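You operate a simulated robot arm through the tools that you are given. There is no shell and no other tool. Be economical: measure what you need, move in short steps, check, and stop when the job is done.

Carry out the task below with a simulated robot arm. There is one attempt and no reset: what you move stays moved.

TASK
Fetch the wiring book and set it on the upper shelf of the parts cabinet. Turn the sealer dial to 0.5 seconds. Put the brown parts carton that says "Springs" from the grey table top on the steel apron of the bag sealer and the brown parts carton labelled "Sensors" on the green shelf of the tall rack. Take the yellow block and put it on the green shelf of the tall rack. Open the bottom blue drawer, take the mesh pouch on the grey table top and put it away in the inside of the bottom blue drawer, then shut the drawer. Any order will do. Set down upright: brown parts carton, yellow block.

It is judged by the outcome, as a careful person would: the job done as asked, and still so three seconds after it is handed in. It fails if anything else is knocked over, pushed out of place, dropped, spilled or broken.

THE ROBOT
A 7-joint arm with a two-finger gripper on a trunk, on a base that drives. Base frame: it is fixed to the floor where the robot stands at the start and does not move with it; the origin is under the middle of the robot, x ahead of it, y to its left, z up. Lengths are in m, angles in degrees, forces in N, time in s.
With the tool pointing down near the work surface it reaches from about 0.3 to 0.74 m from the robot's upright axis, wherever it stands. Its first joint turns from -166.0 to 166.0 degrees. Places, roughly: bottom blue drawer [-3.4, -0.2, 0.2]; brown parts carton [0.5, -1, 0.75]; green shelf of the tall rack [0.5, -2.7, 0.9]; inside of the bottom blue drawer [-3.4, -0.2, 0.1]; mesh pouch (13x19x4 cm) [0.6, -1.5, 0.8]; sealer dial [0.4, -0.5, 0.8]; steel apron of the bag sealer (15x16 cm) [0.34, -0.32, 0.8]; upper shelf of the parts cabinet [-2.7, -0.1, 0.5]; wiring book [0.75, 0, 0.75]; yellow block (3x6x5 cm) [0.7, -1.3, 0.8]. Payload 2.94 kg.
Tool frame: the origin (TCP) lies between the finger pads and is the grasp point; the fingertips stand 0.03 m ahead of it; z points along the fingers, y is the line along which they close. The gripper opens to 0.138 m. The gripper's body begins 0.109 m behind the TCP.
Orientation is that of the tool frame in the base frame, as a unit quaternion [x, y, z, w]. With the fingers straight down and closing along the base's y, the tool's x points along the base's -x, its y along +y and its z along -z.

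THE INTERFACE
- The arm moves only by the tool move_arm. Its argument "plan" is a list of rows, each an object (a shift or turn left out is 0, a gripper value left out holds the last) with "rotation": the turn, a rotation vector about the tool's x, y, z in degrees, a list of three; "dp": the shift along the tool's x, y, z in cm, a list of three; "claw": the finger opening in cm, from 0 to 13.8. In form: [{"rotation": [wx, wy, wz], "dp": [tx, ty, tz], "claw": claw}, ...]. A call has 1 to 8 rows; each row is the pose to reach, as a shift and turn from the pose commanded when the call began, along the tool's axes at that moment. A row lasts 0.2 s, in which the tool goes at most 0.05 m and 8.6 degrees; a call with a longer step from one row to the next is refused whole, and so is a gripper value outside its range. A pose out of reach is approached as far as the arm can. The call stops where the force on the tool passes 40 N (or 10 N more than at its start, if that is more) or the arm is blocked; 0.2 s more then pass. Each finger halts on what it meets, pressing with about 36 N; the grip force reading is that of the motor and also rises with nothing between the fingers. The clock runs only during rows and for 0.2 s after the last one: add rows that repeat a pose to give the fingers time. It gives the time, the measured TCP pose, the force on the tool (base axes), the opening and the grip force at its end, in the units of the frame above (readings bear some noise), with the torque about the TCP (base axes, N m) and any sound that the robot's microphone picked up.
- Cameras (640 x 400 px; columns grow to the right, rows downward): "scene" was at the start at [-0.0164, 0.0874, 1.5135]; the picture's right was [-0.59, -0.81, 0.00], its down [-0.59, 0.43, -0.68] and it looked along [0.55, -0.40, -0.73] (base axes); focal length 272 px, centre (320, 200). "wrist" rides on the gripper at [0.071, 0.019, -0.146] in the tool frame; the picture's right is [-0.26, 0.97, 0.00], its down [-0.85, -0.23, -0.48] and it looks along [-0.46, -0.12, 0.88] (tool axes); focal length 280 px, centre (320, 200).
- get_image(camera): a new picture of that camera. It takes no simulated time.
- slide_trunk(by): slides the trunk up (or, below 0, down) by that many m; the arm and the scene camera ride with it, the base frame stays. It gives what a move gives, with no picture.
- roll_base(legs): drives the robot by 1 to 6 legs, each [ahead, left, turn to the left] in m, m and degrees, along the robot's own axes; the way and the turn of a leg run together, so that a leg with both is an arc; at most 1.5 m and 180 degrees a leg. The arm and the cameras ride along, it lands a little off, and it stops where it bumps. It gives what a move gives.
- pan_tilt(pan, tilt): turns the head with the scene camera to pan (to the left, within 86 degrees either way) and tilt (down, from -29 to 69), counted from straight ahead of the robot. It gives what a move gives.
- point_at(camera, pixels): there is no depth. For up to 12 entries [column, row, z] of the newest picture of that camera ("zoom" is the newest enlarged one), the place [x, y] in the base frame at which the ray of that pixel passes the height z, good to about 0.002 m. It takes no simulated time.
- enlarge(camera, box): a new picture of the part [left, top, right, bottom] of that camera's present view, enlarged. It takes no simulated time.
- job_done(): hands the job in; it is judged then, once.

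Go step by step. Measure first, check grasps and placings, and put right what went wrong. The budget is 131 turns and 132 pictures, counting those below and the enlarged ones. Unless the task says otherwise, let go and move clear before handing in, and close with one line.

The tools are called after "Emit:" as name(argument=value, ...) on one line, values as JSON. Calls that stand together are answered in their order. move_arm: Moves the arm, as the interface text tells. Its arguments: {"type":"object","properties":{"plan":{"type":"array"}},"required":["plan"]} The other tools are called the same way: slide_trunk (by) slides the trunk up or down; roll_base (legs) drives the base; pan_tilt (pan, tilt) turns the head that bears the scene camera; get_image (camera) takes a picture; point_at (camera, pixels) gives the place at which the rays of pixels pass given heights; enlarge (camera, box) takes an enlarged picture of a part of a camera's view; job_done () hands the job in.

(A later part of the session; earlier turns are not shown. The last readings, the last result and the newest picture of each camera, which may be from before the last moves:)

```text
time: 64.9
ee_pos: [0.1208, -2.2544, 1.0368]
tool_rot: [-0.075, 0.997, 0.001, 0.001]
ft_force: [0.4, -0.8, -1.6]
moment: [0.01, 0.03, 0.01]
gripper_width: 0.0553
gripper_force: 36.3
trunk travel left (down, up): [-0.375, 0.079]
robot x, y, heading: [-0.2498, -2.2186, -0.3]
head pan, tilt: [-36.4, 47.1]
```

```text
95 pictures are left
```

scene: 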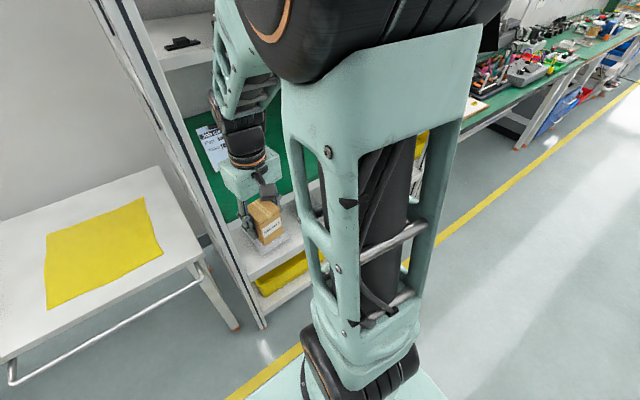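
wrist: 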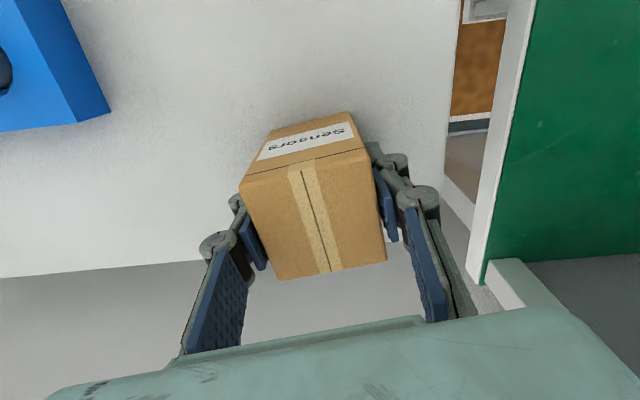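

The rack's left post is near (190,170); I need to be more to the right. I'll drive 0.45 more and look straight ahead.

Emit:
roll_base(legs=[[0, -0.45, 0.3]])

Emit:
pan_tilt(pan=0, tilt=25)

Emit:
get_image(camera="scene")

Emit:
get_image(camera="wrist")

```text
time: 69.4
ee_pos: [0.122, -2.7052, 1.0382]
tool_rot: [-0.075, 0.997, 0.001, 0.0]
ft_force: [1.0, -0.4, -1.8]
moment: [-0.02, 0.04, -0.03]
gripper_width: 0.0552
gripper_force: 35.6
trunk travel left (down, up): [-0.375, 0.079]
robot x, y, heading: [-0.2468, -2.6709, 0.1]
head pan, tilt: [-36.4, 47.1]
```

```text
time: 70.5
ee_pos: [0.1216, -2.7059, 1.0376]
tool_rot: [-0.074, 0.997, 0.0, 0.0]
ft_force: [0.2, -0.2, -1.5]
moment: [0.02, 0.0, 0.0]
gripper_width: 0.055
gripper_force: 35.8
trunk travel left (down, up): [-0.375, 0.079]
robot x, y, heading: [-0.2506, -2.6674, 0.1]
head pan, tilt: [0.0, 25.0]
```

```text
94 pictures are left
```

scene: 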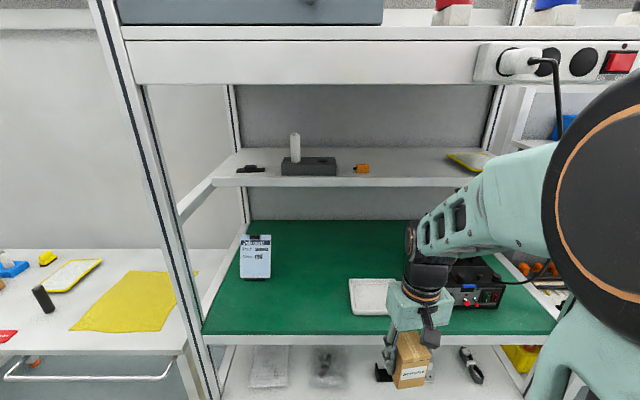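

```text
93 pictures are left
```

wrist: 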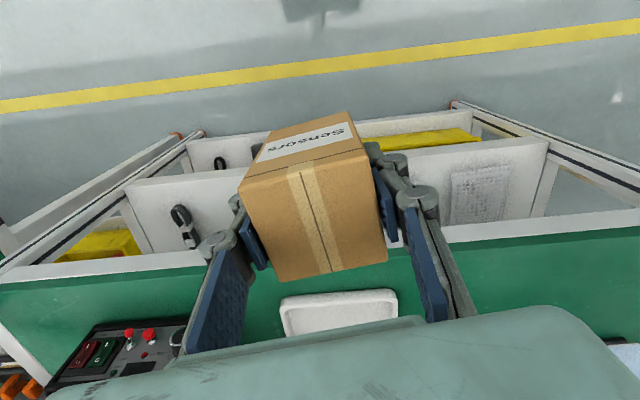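

Emit:
point_at(camera="scene", pixels=[[203, 336, 0.9], [300, 336, 0.9], [555, 334, 0.9], [300, 336, 0.85], [250, 222, 0.9], [240, 278, 0.9], [350, 281, 0.9], [352, 314, 0.9], [300, 300, 0.9], [160, 275, 0.775]])

Emit:
point_at(camera="wrist", pixels=[[100, 273, 0.9], [550, 230, 0.9], [100, 273, 0.85], [550, 230, 0.85], [282, 303, 0.9], [395, 290, 0.9]])

```text
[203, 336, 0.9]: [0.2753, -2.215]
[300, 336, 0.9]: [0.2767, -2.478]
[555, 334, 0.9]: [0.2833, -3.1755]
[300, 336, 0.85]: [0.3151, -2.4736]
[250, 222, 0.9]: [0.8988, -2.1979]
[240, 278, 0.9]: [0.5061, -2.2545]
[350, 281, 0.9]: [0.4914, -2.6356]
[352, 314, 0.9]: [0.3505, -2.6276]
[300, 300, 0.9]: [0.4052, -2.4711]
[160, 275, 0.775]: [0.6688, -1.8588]
```

```text
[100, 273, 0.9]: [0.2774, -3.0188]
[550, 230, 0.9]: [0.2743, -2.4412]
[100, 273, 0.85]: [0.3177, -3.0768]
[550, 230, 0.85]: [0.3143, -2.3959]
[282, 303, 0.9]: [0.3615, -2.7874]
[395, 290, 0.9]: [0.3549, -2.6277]
```

Both cameras agree the green shelf is at z≈0.9, front edge x≈0.276, with free space at x 0.3–0.5, y -2.35…-2.6. I'll drive into line with (0.42,-2.48) and extend the carton over it.

Emit:
roll_base(legs=[[0.06, 0.19, 0]])

Emit:
move_arm(plan=[{"dp": [-4, 0, -1]}, {"dp": [-8, 0, -1], "rotation": [0, 0, 3]}, {"dp": [-12, 0, -1], "rotation": [0, 0, 6]}, {"dp": [-16, 0, -1], "rotation": [0, 0, 8]}, {"dp": [-20, 0, -1], "rotation": [0, 0, 8]}, {"dp": [-23, 0, -1], "rotation": [0, 0, 8]}])

Emit:
get_image(camera="scene")

Emit:
get_image(camera="wrist")

```text
time: 72.8
ee_pos: [0.1813, -2.513, 1.0379]
tool_rot: [-0.075, 0.997, 0.0, 0.0]
ft_force: [-0.5, -0.3, -1.0]
moment: [0.0, 0.02, 0.0]
gripper_width: 0.055
gripper_force: 36.0
trunk travel left (down, up): [-0.375, 0.079]
robot x, y, heading: [-0.1902, -2.4788, 0.3]
head pan, tilt: [0.0, 25.0]
```

```text
time: 74.2
ee_pos: [0.4094, -2.4788, 1.0478]
tool_rot: [-0.005, 1.0, 0.001, -0.001]
ft_force: [-0.4, 0.1, -1.7]
moment: [0.03, 0.0, 0.0]
gripper_width: 0.0551
gripper_force: 36.4
trunk travel left (down, up): [-0.375, 0.079]
robot x, y, heading: [-0.1865, -2.4774, 0.3]
head pan, tilt: [0.0, 25.0]
```

```text
92 pictures are left
```

scene: 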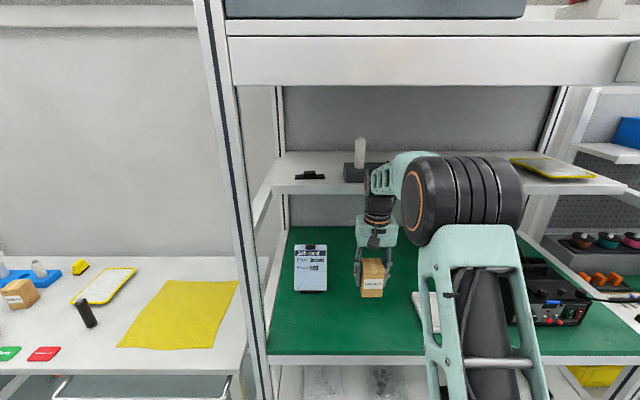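

```text
91 pictures are left
```

wrist: 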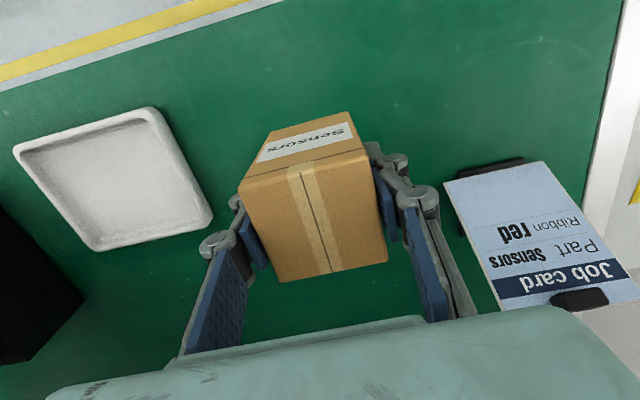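

Clear space below. I'll lower quickly 8 cm, then in fine steps until contact.

Emit:
move_arm(plan=[{"dp": [0, 0, 4]}, {"dp": [0, 0, 7]}, {"dp": [0, 0, 8.2]}, {"dp": [0, 0, 8.6]}, {"dp": [0, 0, 9.0]}, {"dp": [0, 0, 9.3]}])

```text
time: 75.6
ee_pos: [0.4088, -2.478, 0.9543]
tool_rot: [-0.005, 1.0, 0.0, 0.001]
ft_force: [0.3, 0.4, -1.7]
moment: [0.05, -0.07, 0.0]
gripper_width: 0.0548
gripper_force: 36.5
trunk travel left (down, up): [-0.375, 0.079]
robot x, y, heading: [-0.1849, -2.4713, -0.0]
head pan, tilt: [0.0, 25.0]
```

Emit:
move_arm(plan=[{"dp": [0, 0, 0.3]}, {"dp": [0, 0, 0.6]}, {"dp": [0, 0, 0.9]}, {"dp": [0, 0, 1.2]}])

```text
time: 76.6
ee_pos: [0.4081, -2.4794, 0.9471]
tool_rot: [-0.005, 1.0, 0.0, 0.004]
ft_force: [-1.2, 0.8, 29.8]
moment: [0.01, 0.55, 0.03]
gripper_width: 0.0551
gripper_force: 36.2
trunk travel left (down, up): [-0.375, 0.079]
robot x, y, heading: [-0.1958, -2.4766, -0.1]
head pan, tilt: [0.0, 25.0]
```

Contact (30 N). Releasing, rising and retracting.

Emit:
move_arm(plan=[{"dp": [0, 0, -0.5]}, {"dp": [0, 0, -0.5], "claw": 6.5}, {"dp": [0, 0, -0.5], "claw": 8}, {"dp": [0, 0, -4]}, {"dp": [0, 0, -8.5]}, {"dp": [0, 0, -13]}, {"dp": [4, 0, -15]}, {"dp": [8.5, 0, -15]}])

Emit:
move_arm(plan=[{"dp": [4.5, 0, 0]}, {"dp": [9, 0, 0]}, {"dp": [13, 0, 0]}])

Emit:
get_image(camera="wrist")

Emit:
get_image(camera="scene")

```text
time: 78.4
ee_pos: [0.3218, -2.4807, 1.0928]
tool_rot: [-0.005, 1.0, 0.001, 0.001]
ft_force: [-0.8, -0.1, -0.1]
moment: [0.02, 0.0, 0.02]
gripper_width: 0.0801
gripper_force: 0.0
trunk travel left (down, up): [-0.375, 0.079]
robot x, y, heading: [-0.1865, -2.4737, -0.2]
head pan, tilt: [0.0, 25.0]
```

```text
time: 79.2
ee_pos: [0.1941, -2.4783, 1.0914]
tool_rot: [-0.005, 1.0, 0.0, 0.001]
ft_force: [-0.6, 0.5, 0.4]
moment: [0.01, 0.0, 0.0]
gripper_width: 0.0802
gripper_force: 0.0
trunk travel left (down, up): [-0.375, 0.079]
robot x, y, heading: [-0.1939, -2.474, 0.2]
head pan, tilt: [0.0, 25.0]
```

```text
90 pictures are left
```

wrist: 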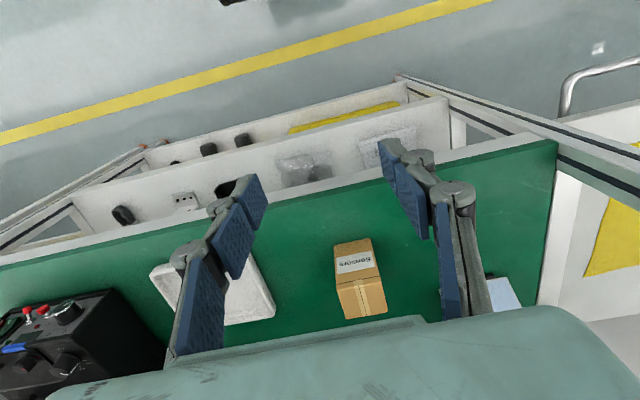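

```text
89 pictures are left
```

scene: 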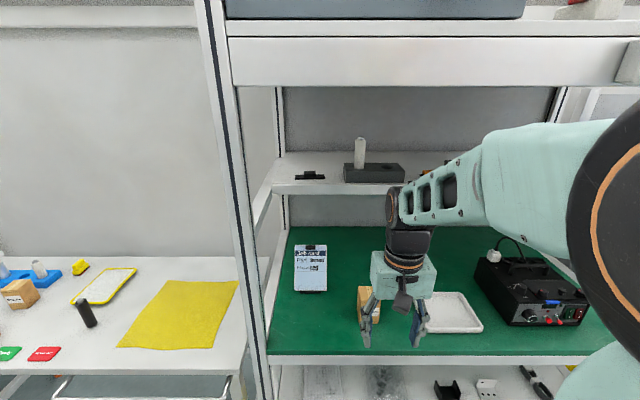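

Sensors stands upright on the green shelf. Before approaching the yellow block I'll check where the table's front rail is.

Emit:
point_at(camera="scene", pixels=[[55, 392, 0.7], [228, 378, 0.7], [150, 374, 0.775], [228, 374, 0.775], [80, 268, 0.8], [105, 285, 0.78], [8, 345, 0.78], [43, 353, 0.78], [85, 315, 0.8]])

Emit:
enlarge(camera="scene", box=[0, 240, 250, 400])

```text
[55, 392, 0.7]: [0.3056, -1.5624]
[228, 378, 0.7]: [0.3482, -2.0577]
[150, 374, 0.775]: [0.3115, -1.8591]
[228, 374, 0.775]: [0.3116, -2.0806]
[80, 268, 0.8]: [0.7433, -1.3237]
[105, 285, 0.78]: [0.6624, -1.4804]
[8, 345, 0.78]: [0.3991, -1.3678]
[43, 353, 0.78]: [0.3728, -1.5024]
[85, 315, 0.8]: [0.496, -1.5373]
```

```text
2.50 times, centred on (125, 320) of scene
```

zoom: 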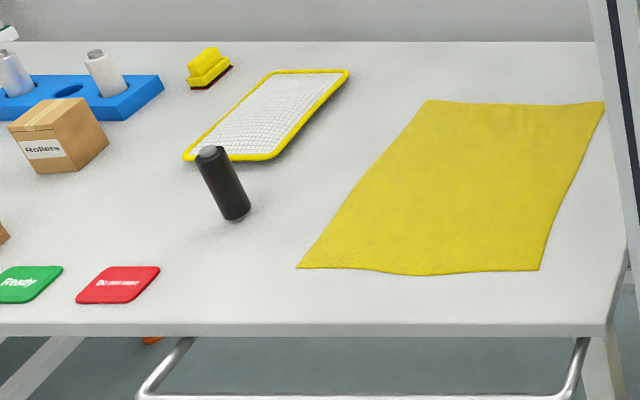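

The yellow block sits at ≈(0.75,-1.33) between the roller block and the pouch. I'll drive there.

Emit:
roll_base(legs=[[-0.08, 0.1, 0], [0, 1.17, 0], [0.29, 0, 0]])

Emit:
get_image(camera="wrist")

Emit:
pan_tilt(pan=-5, tilt=45)

Emit:
get_image(camera="scene")

```text
time: 92.3
ee_pos: [0.4117, -1.234, 1.0921]
tool_rot: [0.004, 1.0, -0.001, 0.0]
ft_force: [0.3, -0.6, 0.6]
moment: [0.02, -0.03, 0.01]
gripper_width: 0.0799
gripper_force: 0.0
trunk travel left (down, up): [-0.375, 0.079]
robot x, y, heading: [0.0294, -1.2222, -0.5]
head pan, tilt: [0.0, 25.0]
```

```text
87 pictures are left
```

wrist: 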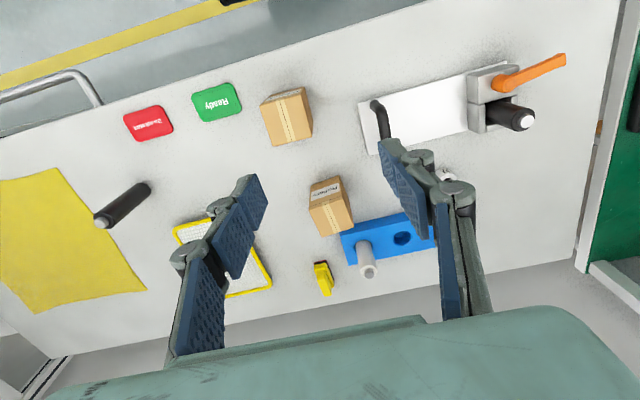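

```text
time: 93.1
ee_pos: [0.4117, -1.2333, 1.0917]
tool_rot: [0.003, 1.0, -0.001, 0.0]
ft_force: [-0.3, -0.4, -0.1]
moment: [0.0, 0.01, -0.02]
gripper_width: 0.0801
gripper_force: 0.1
trunk travel left (down, up): [-0.375, 0.079]
robot x, y, heading: [0.0263, -1.2216, -0.9]
head pan, tilt: [-5.0, 45.0]
```

```text
86 pictures are left
```

scene: 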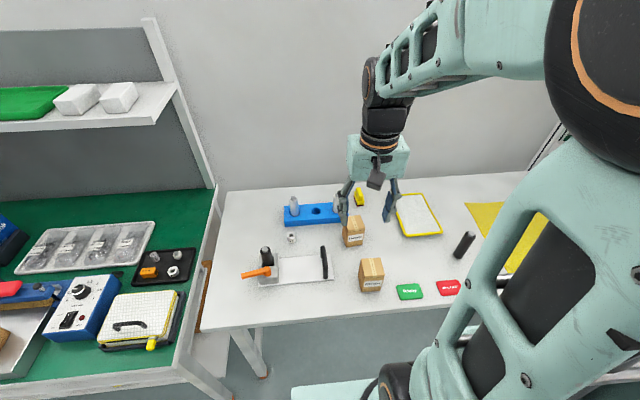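

Emit:
move_arm(plan=[{"dp": [-4, -1.2, 1]}, {"dp": [-8, -2.4, 2]}, {"dp": [-12, -3.6, 3]}, {"dp": [-16, -4.8, 4]}, {"dp": [-20, -6, 5]}, {"dp": [-24, -7.2, 6]}, {"dp": [-28, -8.5, 7]}])

Emit:
get_image(camera="wrist")

```text
time: 94.7
ee_pos: [0.69, -1.3206, 1.0223]
tool_rot: [0.005, 1.0, -0.001, -0.001]
ft_force: [0.6, -0.1, 0.0]
moment: [-0.01, 0.03, -0.01]
gripper_width: 0.08
gripper_force: 0.1
trunk travel left (down, up): [-0.375, 0.079]
robot x, y, heading: [0.028, -1.2225, -1.1]
head pan, tilt: [-5.0, 45.0]
```

```text
85 pictures are left
```

wrist: 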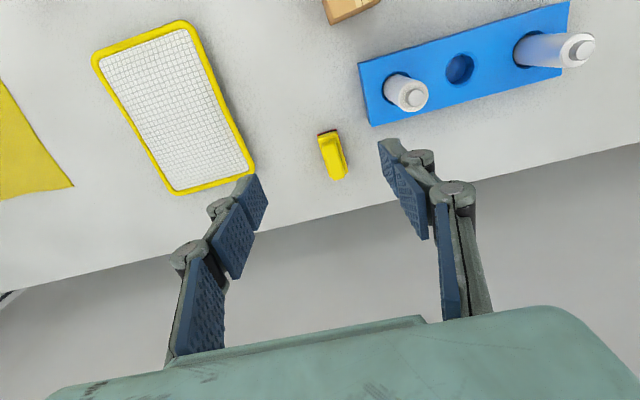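

Emit:
enlarge(camera="wrist", box=[290, 110, 380, 200])

Emit:
point_at(camera="wrist", pixels=[[318, 135, 0.775], [336, 129, 0.775], [347, 165, 0.81], [329, 175, 0.81], [332, 156, 0.8], [250, 180, 0.78], [413, 98, 0.85]])

```text
4.44 times, centred on (335, 155) of wrist
```

zoom: 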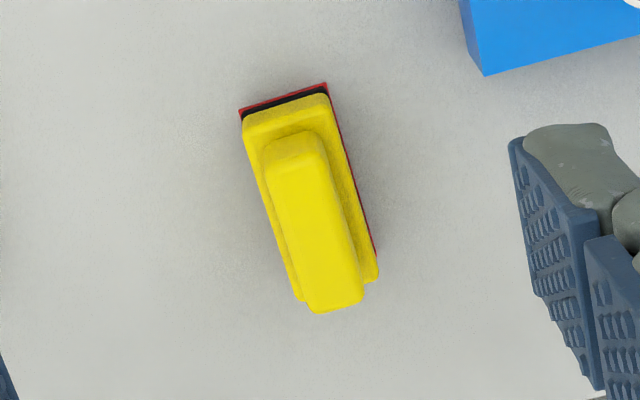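

```text
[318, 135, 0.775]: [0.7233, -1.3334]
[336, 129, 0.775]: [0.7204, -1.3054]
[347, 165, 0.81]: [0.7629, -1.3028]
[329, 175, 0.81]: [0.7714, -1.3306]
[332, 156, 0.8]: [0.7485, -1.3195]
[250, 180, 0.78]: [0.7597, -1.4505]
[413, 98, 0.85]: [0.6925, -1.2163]
```

It's a sanding-type block (red base down), centre ≈(0.75,-1.318), yaw ≈5°. I'll go down over it with a 6 cm opening, stopping short for a check.

Emit:
move_arm(plan=[{"dp": [-3, 0.1, 2], "claw": 6, "rotation": [0, 0, -3]}, {"dp": [-6, 0.2, 5], "rotation": [0, 0, -5.5]}, {"dp": [-6, 0.2, 9.5], "rotation": [0, 0, -5.5]}, {"dp": [-6, 0.2, 13], "rotation": [0, 0, -5.5]}, {"dp": [-6, 0.2, 15], "rotation": [0, 0, -5.5]}])

Emit:
get_image(camera="wrist")

```text
time: 95.9
ee_pos: [0.7499, -1.3191, 0.8733]
tool_rot: [-0.044, 0.999, 0.0, 0.0]
ft_force: [0.1, -0.6, -0.2]
moment: [0.01, 0.03, 0.0]
gripper_width: 0.0599
gripper_force: 0.0
trunk travel left (down, up): [-0.375, 0.079]
robot x, y, heading: [0.0304, -1.2219, -0.8]
head pan, tilt: [-5.0, 45.0]
```

```text
83 pictures are left
```

wrist: 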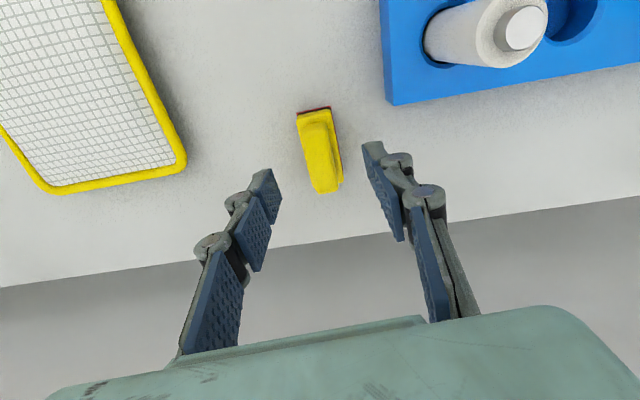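

Well centred. Descending to TCP 0.815 and closing.

Emit:
move_arm(plan=[{"dp": [0, 0, 3]}, {"dp": [0, 0, 5]}, {"dp": [0, 0, 5.8]}, {"dp": [0, 0, 5.8], "claw": 4}, {"dp": [0, 0, 5.8], "claw": 2}, {"dp": [0, 0, 5.8], "claw": 1.5}, {"dp": [0, 0, 5.8], "claw": 1.5}])

Emit:
get_image(camera="wrist")

```text
time: 97.5
ee_pos: [0.749, -1.3185, 0.8144]
tool_rot: [-0.044, 0.999, 0.0, 0.0]
ft_force: [0.7, 0.1, 0.5]
moment: [-0.02, -0.04, -0.03]
gripper_width: 0.0272
gripper_force: 35.9
trunk travel left (down, up): [-0.375, 0.079]
robot x, y, heading: [0.0294, -1.2241, -0.9]
head pan, tilt: [-5.0, 45.0]
```

```text
82 pictures are left
```

wrist: 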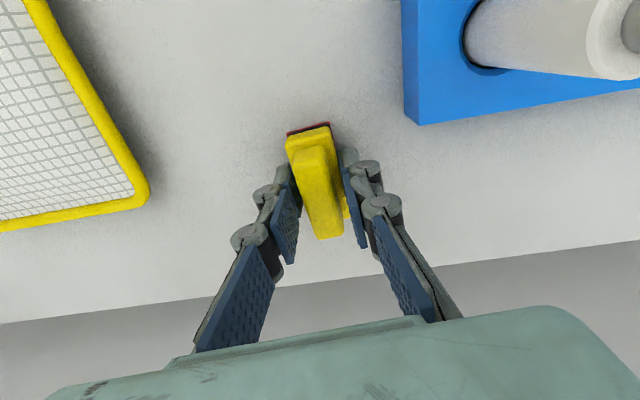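

Gripped (2.7 cm). Lifting, retracting, and driving back to the rack.

Emit:
move_arm(plan=[{"dp": [0, 0, -4.5]}, {"dp": [0, 0, -9]}, {"dp": [0, 0, -13.5]}, {"dp": [0, 0, -18]}, {"dp": [2, 0, -22]}, {"dp": [5, 0, -26]}, {"dp": [10, 0, -26]}, {"dp": [15, 0, -26]}])

Emit:
move_arm(plan=[{"dp": [5, 0, 0]}, {"dp": [10, 0, 0]}, {"dp": [15, 0, 0]}, {"dp": [18, 0, 0]}])

Emit:
roll_base(legs=[[-0.29, 0, 0.5], [0, -1.18, 0.5], [0.07, 0, 0]])

Emit:
get_image(camera="wrist")

Emit:
get_image(camera="scene")

```text
time: 99.3
ee_pos: [0.6003, -1.335, 1.079]
tool_rot: [-0.044, 0.999, 0.0, 0.001]
ft_force: [0.4, -0.3, -1.3]
moment: [-0.01, -0.04, 0.01]
gripper_width: 0.0268
gripper_force: 36.2
trunk travel left (down, up): [-0.375, 0.079]
robot x, y, heading: [0.03, -1.2194, -1.0]
head pan, tilt: [-5.0, 45.0]
```

```text
time: 100.3
ee_pos: [0.4209, -1.3494, 1.0733]
tool_rot: [-0.045, 0.999, 0.0, 0.0]
ft_force: [0.2, 0.0, -0.3]
moment: [-0.01, -0.01, 0.0]
gripper_width: 0.027
gripper_force: 36.2
trunk travel left (down, up): [-0.375, 0.079]
robot x, y, heading: [0.0294, -1.2218, -1.1]
head pan, tilt: [-5.0, 45.0]
```

```text
time: 113.2
ee_pos: [0.1823, -2.5326, 1.0729]
tool_rot: [-0.038, 0.999, 0.0, 0.0]
ft_force: [0.4, 0.4, 0.4]
moment: [0.0, 0.04, -0.01]
gripper_width: 0.0271
gripper_force: 36.5
trunk travel left (down, up): [-0.375, 0.079]
robot x, y, heading: [-0.2069, -2.4014, -1.6]
head pan, tilt: [-5.0, 45.0]
```

```text
81 pictures are left
```

wrist: 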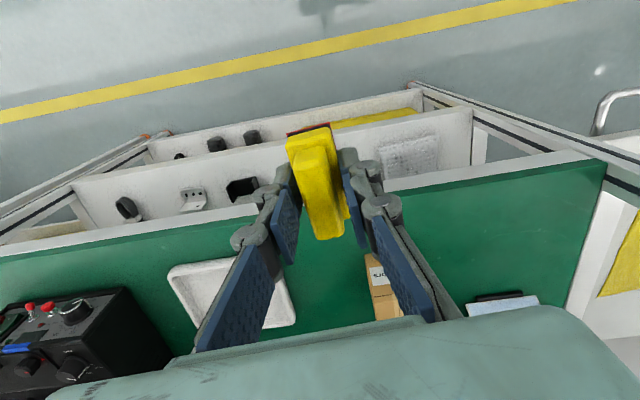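

```text
80 pictures are left
```

scene: 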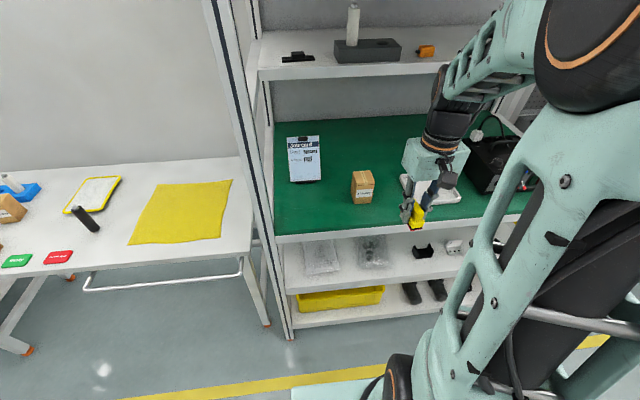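

Emit:
point_at(camera="scene", pixels=[[354, 202, 0.897], [373, 203, 0.897], [292, 182, 0.897], [321, 180, 0.897], [276, 236, 0.897], [400, 227, 0.897], [320, 215, 0.897], [402, 178, 0.897]])

```text
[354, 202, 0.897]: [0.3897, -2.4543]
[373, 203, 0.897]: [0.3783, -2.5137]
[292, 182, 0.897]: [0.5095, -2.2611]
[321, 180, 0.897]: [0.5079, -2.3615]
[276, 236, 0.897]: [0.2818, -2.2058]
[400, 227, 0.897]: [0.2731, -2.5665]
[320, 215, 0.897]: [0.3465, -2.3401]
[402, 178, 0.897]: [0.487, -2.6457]
```

Target spot (0.38,-2.365) is clear of both carton and card. Moving over it.

Emit:
move_arm(plan=[{"dp": [-3.5, 2.5, 0]}, {"dp": [-7, 5, 0]}, {"dp": [-10.5, 7.5, 0], "rotation": [0, 0, 2]}, {"dp": [-14, 10, 0], "rotation": [0, 0, 4]}, {"dp": [-17.5, 12.5, 0], "rotation": [0, 0, 4.4]}, {"dp": [-21, 14.7, 0], "rotation": [0, 0, 4.4]}, {"dp": [-21, 14.7, 4.5], "rotation": [0, 0, 4.4]}, {"dp": [-21, 14.7, 8.5], "rotation": [0, 0, 4.4]}])

Emit:
get_image(camera="scene")

Emit:
get_image(camera="wrist")

```text
time: 115.0
ee_pos: [0.3785, -2.3727, 0.9871]
tool_rot: [0.0, 1.0, 0.0, 0.0]
ft_force: [-0.6, -0.6, 0.1]
moment: [-0.01, -0.03, 0.02]
gripper_width: 0.0271
gripper_force: 35.8
trunk travel left (down, up): [-0.375, 0.079]
robot x, y, heading: [-0.2101, -2.4025, -1.4]
head pan, tilt: [-5.0, 45.0]
```

```text
79 pictures are left
```

scene: 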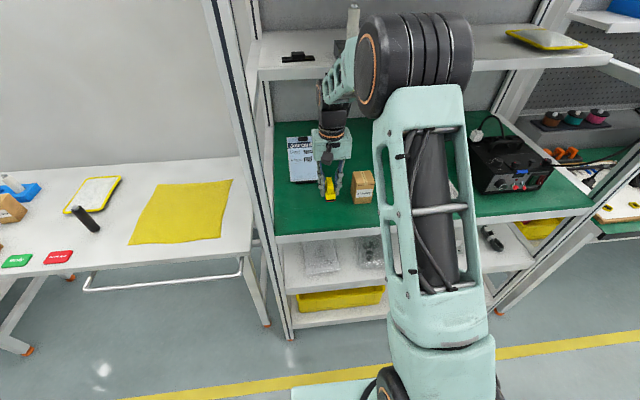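

```text
78 pictures are left
```

wrist: 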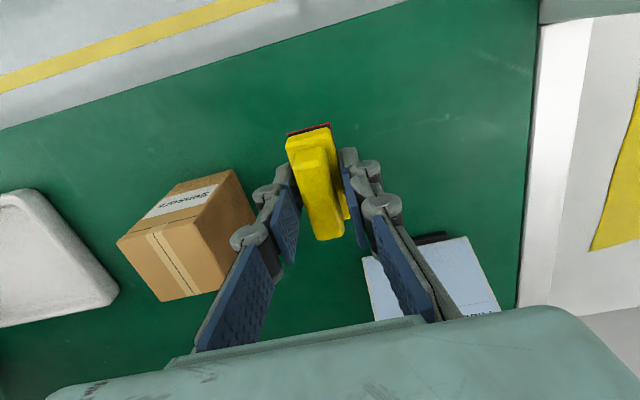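

The left finger is close to the carton; I'll shift 1.5 cm left, then lower to contact.

Emit:
move_arm(plan=[{"dp": [0.5, 1.7, 0]}, {"dp": [0.5, 1.7, 3]}, {"dp": [0.5, 1.7, 4]}, {"dp": [0.5, 1.7, 4.4]}, {"dp": [0.5, 1.7, 4.7]}, {"dp": [0.5, 1.7, 5.0]}])

```text
time: 116.4
ee_pos: [0.3751, -2.3535, 0.9372]
tool_rot: [0.0, 1.0, 0.0, 0.0]
ft_force: [-0.1, -0.2, -1.0]
moment: [-0.03, 0.01, -0.01]
gripper_width: 0.0272
gripper_force: 36.1
trunk travel left (down, up): [-0.375, 0.079]
robot x, y, heading: [-0.2099, -2.4034, -1.5]
head pan, tilt: [-5.0, 45.0]
```

Emit:
move_arm(plan=[{"dp": [0, 0, 0.2]}, {"dp": [0, 0, 0.4]}, {"dp": [0, 0, 0.6]}])

```text
time: 117.2
ee_pos: [0.3755, -2.3542, 0.9346]
tool_rot: [0.0, 1.0, 0.0, 0.001]
ft_force: [-1.4, 0.5, 13.1]
moment: [-0.07, 0.31, -0.03]
gripper_width: 0.0268
gripper_force: 35.7
trunk travel left (down, up): [-0.375, 0.079]
robot x, y, heading: [-0.2041, -2.4025, -1.3]
head pan, tilt: [-5.0, 45.0]
```

Resting on the shelf (13 N). Releasing, rising and retracting.

Emit:
move_arm(plan=[{"dp": [0, 0, -0.1], "claw": 4}, {"dp": [0, 0, -0.1], "claw": 5.2}, {"dp": [0, 0, -0.1], "claw": 5.2}, {"dp": [0, 0, -4]}, {"dp": [0, 0, -8.5]}, {"dp": [0, 0, -13]}, {"dp": [4, 0, -15]}, {"dp": [8.5, 0, -15]}])

Emit:
move_arm(plan=[{"dp": [4.5, 0, 0]}, {"dp": [9, 0, 0]}, {"dp": [13, 0, 0]}])

Emit:
enlarge(camera="scene", box=[250, 100, 450, 260])

```text
time: 119.0
ee_pos: [0.2896, -2.3518, 1.0824]
tool_rot: [0.0, 1.0, 0.0, 0.001]
ft_force: [-0.3, 0.4, -0.1]
moment: [0.0, -0.03, 0.01]
gripper_width: 0.0517
gripper_force: 0.1
trunk travel left (down, up): [-0.375, 0.079]
robot x, y, heading: [-0.2075, -2.4047, -1.6]
head pan, tilt: [-5.0, 45.0]
```

```text
time: 119.8
ee_pos: [0.1602, -2.3515, 1.0807]
tool_rot: [0.0, 1.0, 0.0, 0.0]
ft_force: [-0.3, 0.1, 0.2]
moment: [0.02, -0.01, 0.03]
gripper_width: 0.052
gripper_force: 0.2
trunk travel left (down, up): [-0.375, 0.079]
robot x, y, heading: [-0.2074, -2.4024, -1.6]
head pan, tilt: [-5.0, 45.0]
```

```text
2.50 times, centred on (350, 180) of scene
```

zoom: 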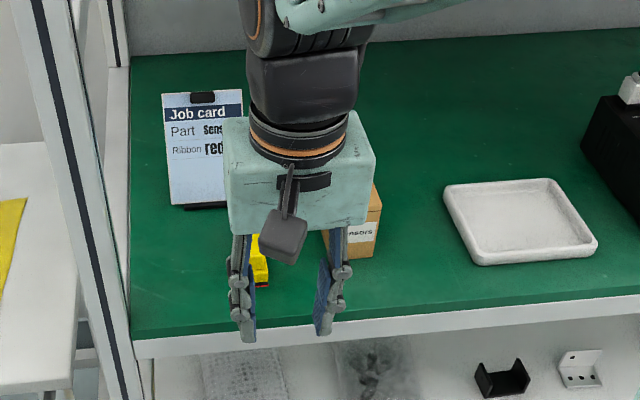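

Yellow block stands upright. Next is the wiring book: driving back to the first bench.

Emit:
roll_base(legs=[[-0.07, 0.1, 1.5], [0, 1.2, 0], [0, 1.0, 0], [0.2, 0, 0]])

Emit:
get_image(camera="wrist")

Emit:
get_image(camera="scene")

```text
time: 141.8
ee_pos: [0.3106, -0.0227, 1.0805]
tool_rot: [-0.01, 1.0, -0.001, -0.001]
ft_force: [0.0, 0.2, -0.3]
moment: [0.03, 0.05, -0.03]
gripper_width: 0.052
gripper_force: 0.0
trunk travel left (down, up): [-0.375, 0.079]
robot x, y, heading: [-0.0567, -0.0825, -0.4]
head pan, tilt: [-5.0, 45.0]
```

```text
76 pictures are left
```

wrist: 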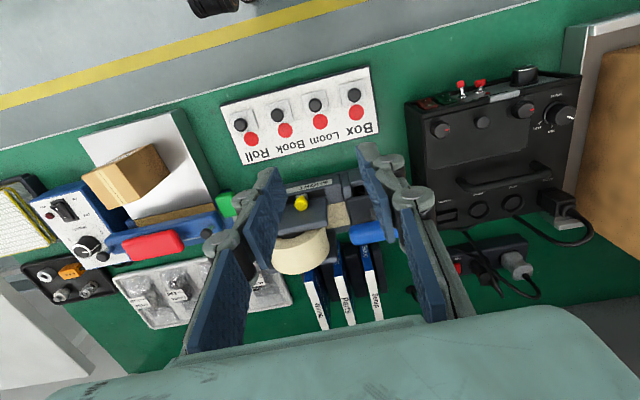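

```text
75 pictures are left
```

scene: 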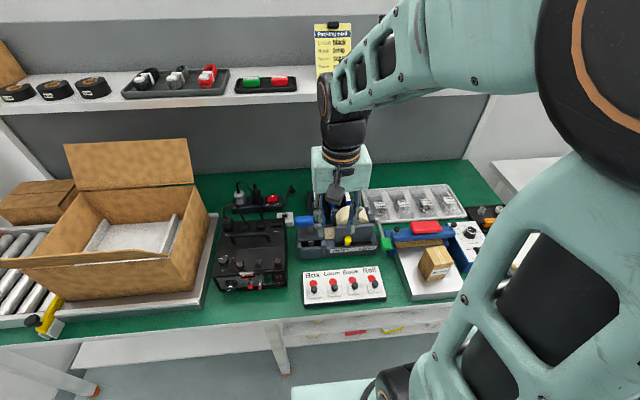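

Emit:
move_arm(plan=[{"dp": [-4, -1.3, 0]}, {"dp": [-8, -2.6, 0], "claw": 8}, {"dp": [-12, -3.9, 0]}, {"dp": [-16, -5.2, 0]}, {"dp": [-19, -6.5, 1]}])

Emit:
get_image(camera="wrist")

Emit:
get_image(camera="scene")

```text
time: 143.0
ee_pos: [0.5043, -0.0825, 1.071]
tool_rot: [-0.01, 1.0, -0.001, 0.0]
ft_force: [0.2, 0.1, -0.7]
moment: [0.0, 0.01, -0.03]
gripper_width: 0.0802
gripper_force: 0.1
trunk travel left (down, up): [-0.375, 0.079]
robot x, y, heading: [-0.0546, -0.0818, -0.6]
head pan, tilt: [-5.0, 45.0]
```

```text
74 pictures are left
```

wrist: 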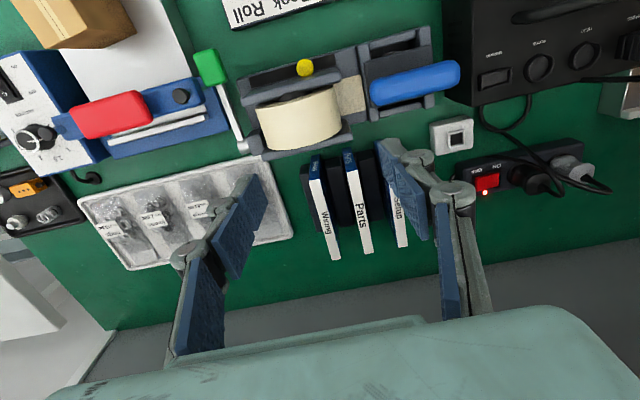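

```text
73 pictures are left
```

scene: 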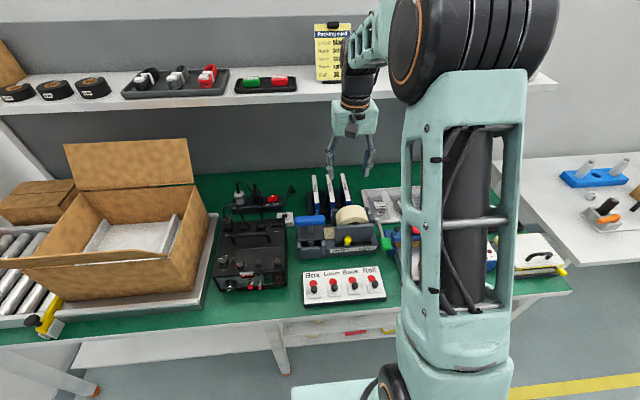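

Emit:
enlarge(camera="wrist", box=[285, 130, 425, 270])

Emit:
enlarge(camera="scene", box=[280, 130, 400, 260])

```text
2.86 times, centred on (355, 200) of wrist
```

zoom: 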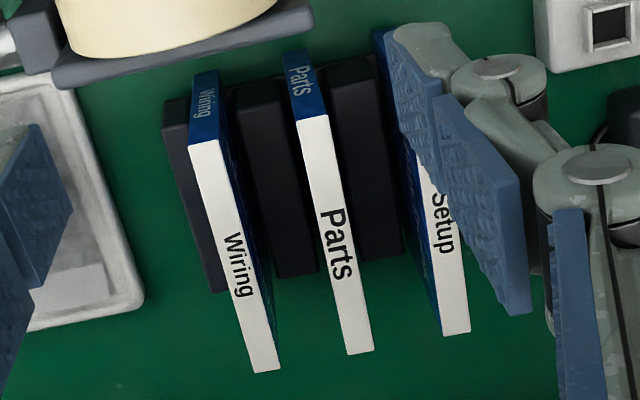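

```text
3.08 times, centred on (340, 195) of scene
```

zoom: 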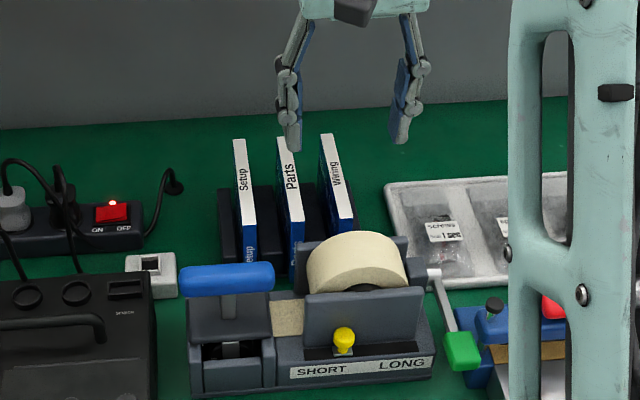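

Emit:
point_at(camera="zoom", pixels=[[340, 221, 0.9], [352, 217, 0.9], [320, 136, 0.9], [333, 134, 0.9], [340, 221, 0.85], [352, 217, 0.85], [320, 136, 0.85], [333, 134, 0.85]])

Emit:
point_at(camera="wrist", pixels=[[308.8, 180.8, 0.9], [321.8, 178.3, 0.9], [341.4, 258.7, 0.9], [331.6, 260.5, 0.9], [308.8, 180.8, 0.85], [321.8, 178.3, 0.85], [341.4, 258.7, 0.85], [331.6, 260.5, 0.85]])

```text
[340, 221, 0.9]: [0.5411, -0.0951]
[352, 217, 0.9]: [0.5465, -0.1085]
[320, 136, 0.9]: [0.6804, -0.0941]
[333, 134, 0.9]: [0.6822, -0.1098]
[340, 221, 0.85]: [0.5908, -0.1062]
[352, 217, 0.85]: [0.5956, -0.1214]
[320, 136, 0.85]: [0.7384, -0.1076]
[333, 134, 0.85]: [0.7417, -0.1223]
```

```text
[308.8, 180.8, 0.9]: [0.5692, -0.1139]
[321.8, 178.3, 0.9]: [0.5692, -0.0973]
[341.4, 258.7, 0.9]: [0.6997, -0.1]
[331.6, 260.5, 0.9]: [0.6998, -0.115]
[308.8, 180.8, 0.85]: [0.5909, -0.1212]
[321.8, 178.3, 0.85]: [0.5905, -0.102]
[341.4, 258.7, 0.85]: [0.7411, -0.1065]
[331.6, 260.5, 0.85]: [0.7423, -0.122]
```

Both views put the book's top edge at z≈0.85, x 0.593–0.742, y -0.106…-0.121. An overhead shelf edge is at about x 0.675, z 1.165, so I'll approach with the tool pitched ~35° so the wrist stays clear.

Emit:
move_arm(plan=[{"dp": [-2, -0.7, 1], "rotation": [0, -7, 0], "claw": 5}, {"dp": [-4.5, -1.4, 3], "rotation": [0, -14, 0], "claw": 3.6}, {"dp": [-7, -2.1, 5.5], "rotation": [0, -21, 0]}, {"dp": [-9.5, -2.8, 8], "rotation": [0, -28, 0]}, {"dp": [-12, -3.4, 10.5], "rotation": [0, -35, 0]}, {"dp": [-14.5, -3.4, 13.5], "rotation": [0, -35, 0]}])

Emit:
get_image(camera="wrist")

Emit:
enlarge(camera="scene", box=[270, 80, 430, 260])

```text
time: 144.4
ee_pos: [0.6472, -0.1137, 0.9372]
tool_rot: [-0.009, 0.953, 0.002, 0.301]
ft_force: [0.3, 0.1, 0.1]
moment: [0.01, 0.01, 0.01]
gripper_width: 0.0363
gripper_force: 0.1
trunk travel left (down, up): [-0.375, 0.079]
robot x, y, heading: [-0.0582, -0.0811, -0.5]
head pan, tilt: [-5.0, 45.0]
```

```text
70 pictures are left
```

wrist: 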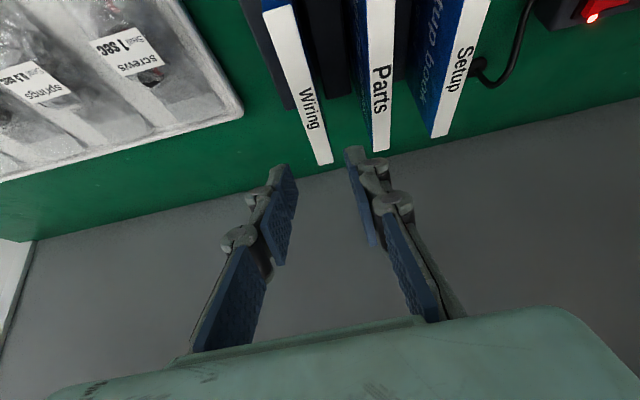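

```text
2.22 times, centred on (350, 170) of scene
```

zoom: 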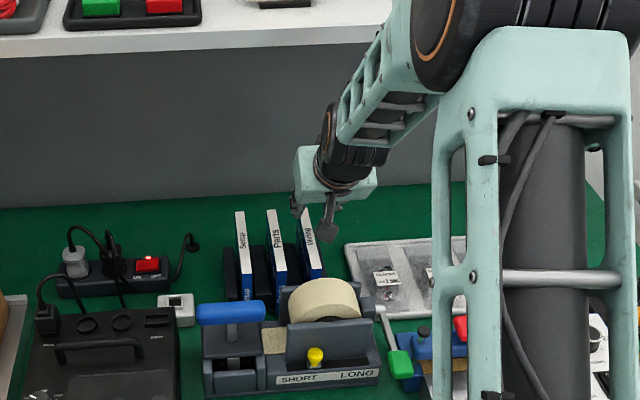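

Emit:
point_at(camera="wrist", pixels=[[317, 165, 0.85], [333, 162, 0.85], [264, 12, 0.85], [289, 6, 0.85], [296, 120, 0.85], [320, 116, 0.85]])

```text
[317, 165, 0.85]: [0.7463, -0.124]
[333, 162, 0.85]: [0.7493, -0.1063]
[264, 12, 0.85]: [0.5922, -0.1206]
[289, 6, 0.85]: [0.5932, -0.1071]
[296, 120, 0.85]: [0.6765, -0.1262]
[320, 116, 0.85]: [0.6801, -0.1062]
```

Consistent: centre line y≈-0.1145. I'll lower to TCP 0.84 around the book and look.

Emit:
move_arm(plan=[{"dp": [2, -0.1, 3.6]}, {"dp": [3.8, -0.1, 6.6]}, {"dp": [4.9, -0.1, 8.5]}])

Emit:
get_image(camera="wrist")

```text
time: 145.2
ee_pos: [0.6558, -0.1149, 0.8408]
tool_rot: [-0.009, 0.953, 0.003, 0.302]
ft_force: [-1.7, -0.2, 7.6]
moment: [0.08, 1.15, -0.02]
gripper_width: 0.0361
gripper_force: 0.1
trunk travel left (down, up): [-0.375, 0.079]
robot x, y, heading: [-0.0586, -0.0808, -0.5]
head pan, tilt: [-5.0, 45.0]
```

```text
68 pictures are left
```

wrist: 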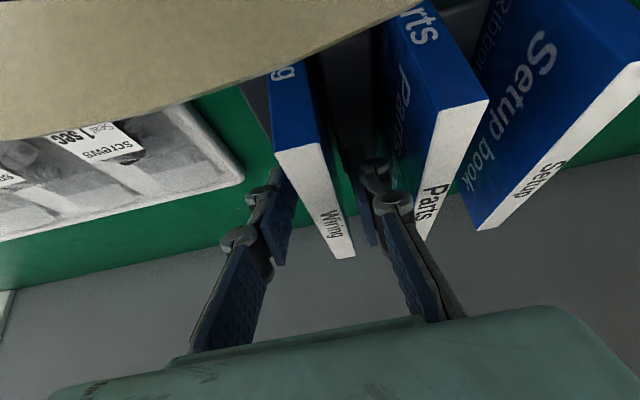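

The torque indicates the camera housing is touching the tape roll (lever ≈0.15 m toward the robot). I'll rise 3 cm and reduce the pitch to ~17° before going down again.

Emit:
move_arm(plan=[{"dp": [-1.7, 0, -2.5]}, {"dp": [-2.3, 0, -3.3], "rotation": [0, 6, 0]}, {"dp": [-2.3, 0, -3.3], "rotation": [0, 13, 0]}, {"dp": [-2.3, 0, -3.3], "rotation": [0, 18, 0]}, {"dp": [-0.9, 0, -1.3], "rotation": [0, 18, 0]}, {"dp": [0, 0, 0], "rotation": [0, 18, 0]}])

Emit:
get_image(camera="wrist")

```text
time: 146.6
ee_pos: [0.6567, -0.1154, 0.8368]
tool_rot: [-0.009, 0.989, 0.001, 0.148]
ft_force: [0.9, 1.0, -0.5]
moment: [0.01, -0.03, 0.0]
gripper_width: 0.0358
gripper_force: 0.0
trunk travel left (down, up): [-0.375, 0.079]
robot x, y, heading: [-0.0592, -0.0778, -0.3]
head pan, tilt: [-5.0, 45.0]
```

```text
67 pictures are left
```

wrist: 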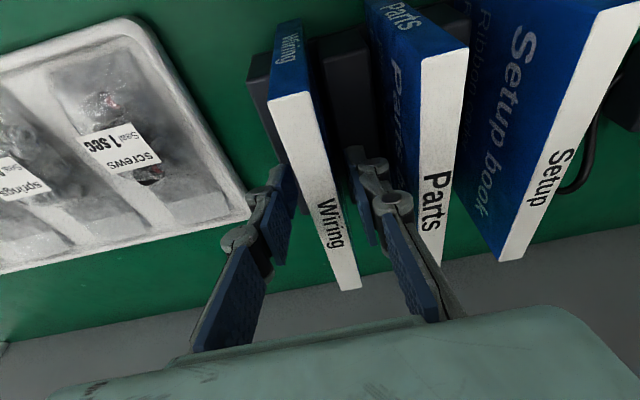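

No contact now and the fingers straddle the book. Closing, then lifting straight up a little.

Emit:
move_arm(plan=[{"claw": 2}, {"claw": 0.8}, {"claw": 0.8}, {"dp": [-0.6, 0, -1.9]}, {"dp": [-1.5, 0, -4.8]}, {"dp": [-2.6, 0, -8.6]}])

Emit:
get_image(camera="wrist")

Emit:
enlarge(camera="scene", box=[270, 80, 430, 260])

```text
time: 148.0
ee_pos: [0.6565, -0.1161, 0.9267]
tool_rot: [-0.009, 0.989, 0.001, 0.147]
ft_force: [0.3, 0.4, -2.1]
moment: [0.0, 0.03, 0.02]
gripper_width: 0.0151
gripper_force: 35.6
trunk travel left (down, up): [-0.375, 0.079]
robot x, y, heading: [-0.0574, -0.0806, -0.5]
head pan, tilt: [-5.0, 45.0]
```

```text
66 pictures are left
```

wrist: 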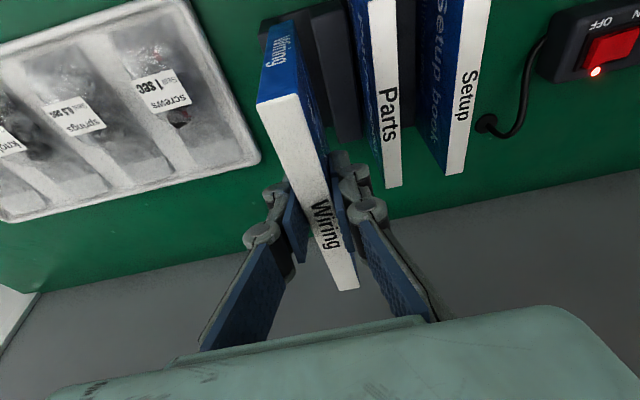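

```text
2.22 times, centred on (350, 170) of scene
```

zoom: 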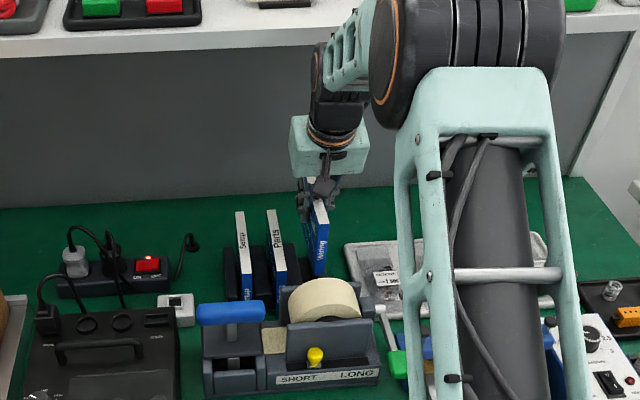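

The book is up. I'll raise another 7 cm, retract, and then turn around toward the cabinet.

Emit:
move_arm(plan=[{"dp": [-1.2, 0, -3.8]}, {"dp": [-2, 0, -6.7]}, {"dp": [2.6, 0, -8.1]}, {"dp": [7.3, 0, -9.5]}, {"dp": [12, 0, -11]}, {"dp": [16.8, 0, -12.4]}, {"dp": [21, 0, -13.7]}, {"dp": [24, 0, -14.6]}])

Emit:
roll_base(legs=[[-0.5, 0, 0], [0, 0, 180], [0.7, 0, 0]])

Emit:
pan_tilt(pan=0, tilt=30)

Emit:
get_image(camera="scene")

Emit:
get_image(camera="wrist")

```text
time: 149.8
ee_pos: [0.3849, -0.1195, 0.9985]
tool_rot: [-0.01, 0.989, 0.002, 0.148]
ft_force: [-0.5, 0.0, -0.6]
moment: [0.05, -0.01, 0.02]
gripper_width: 0.0151
gripper_force: 35.7
trunk travel left (down, up): [-0.375, 0.079]
robot x, y, heading: [-0.0571, -0.0804, -0.5]
head pan, tilt: [-5.0, 45.0]
```

```text
time: 163.4
ee_pos: [-1.6907, -0.0278, 0.9981]
tool_rot: [0.989, 0.007, -0.148, 0.001]
ft_force: [0.0, 0.0, -0.6]
moment: [0.01, 0.01, -0.03]
gripper_width: 0.0152
gripper_force: 35.9
trunk travel left (down, up): [-0.375, 0.079]
robot x, y, heading: [-1.2516, -0.0657, 179.3]
head pan, tilt: [-5.0, 45.0]
```

```text
time: 164.2
ee_pos: [-1.6913, -0.0268, 0.9972]
tool_rot: [0.989, 0.007, -0.147, 0.001]
ft_force: [0.1, 0.6, -1.1]
moment: [0.02, 0.0, -0.02]
gripper_width: 0.0157
gripper_force: 35.9
trunk travel left (down, up): [-0.375, 0.079]
robot x, y, heading: [-1.2496, -0.0712, 179.2]
head pan, tilt: [0.0, 30.0]
```

```text
64 pictures are left
```

scene: 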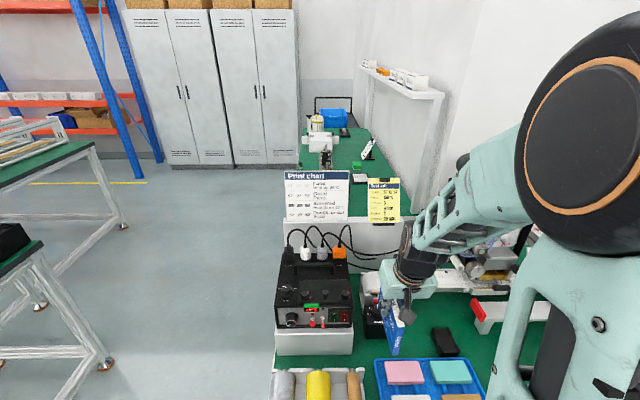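

```text
63 pictures are left
```

wrist: 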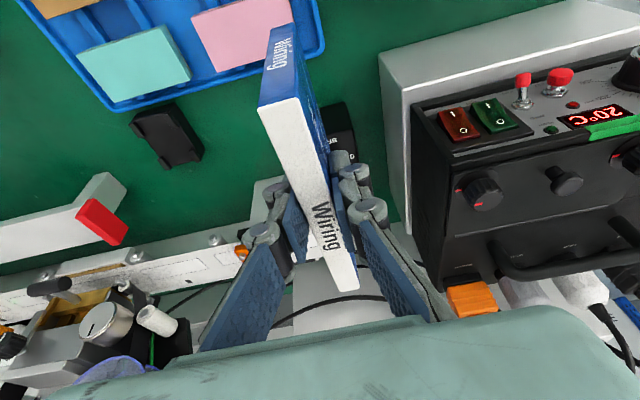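

A row of benches runs away from me on the right, with an aisle on my left; the drawers and cabinet must face that aisle. I'll measure the aisle and look from there.

Emit:
point_at(camera="scene", pixels=[[275, 350, 0.75], [272, 390, 0.75], [300, 225, 0.75], [300, 170, 0.75], [105, 362, 0.0], [125, 227, 0.0], [40, 300, 0.0], [98, 145, 0.75], [44, 243, 0.75], [300, 165, 0.0]])

Emit:
roll_base(legs=[[-0.25, 0, 0], [0, 0.85, 0]])

Emit:
pan_tilt(pan=-40, tilt=30)

Emit:
get_image(camera="scene")

```text
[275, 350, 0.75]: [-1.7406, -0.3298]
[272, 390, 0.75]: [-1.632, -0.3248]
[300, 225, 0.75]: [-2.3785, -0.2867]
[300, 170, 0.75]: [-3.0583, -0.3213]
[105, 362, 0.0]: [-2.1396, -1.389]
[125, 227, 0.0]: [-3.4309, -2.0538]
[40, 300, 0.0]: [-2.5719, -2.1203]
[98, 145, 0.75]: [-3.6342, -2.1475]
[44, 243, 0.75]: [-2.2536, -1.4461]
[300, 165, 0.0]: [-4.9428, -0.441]
```

```text
time: 173.3
ee_pos: [-1.4487, -0.8728, 0.998]
tool_rot: [0.989, 0.015, -0.148, 0.002]
ft_force: [0.1, 1.0, -1.0]
moment: [0.02, 0.0, 0.0]
gripper_width: 0.0153
gripper_force: 35.6
trunk travel left (down, up): [-0.375, 0.079]
robot x, y, heading: [-1.0058, -0.9082, -180.0]
head pan, tilt: [0.0, 30.0]
```

```text
time: 174.4
ee_pos: [-1.4481, -0.8739, 0.9972]
tool_rot: [0.989, 0.015, -0.148, 0.002]
ft_force: [0.9, 0.2, -0.9]
moment: [0.02, -0.01, 0.0]
gripper_width: 0.0153
gripper_force: 36.1
trunk travel left (down, up): [-0.375, 0.079]
robot x, y, heading: [-1.0082, -0.9131, -179.9]
head pan, tilt: [-40.0, 30.0]
```

```text
62 pictures are left
```

scene: 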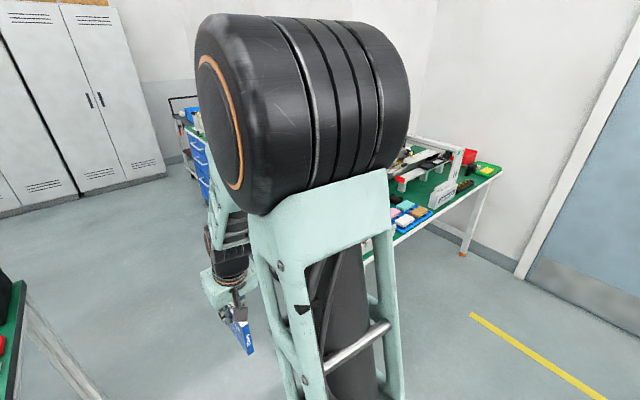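

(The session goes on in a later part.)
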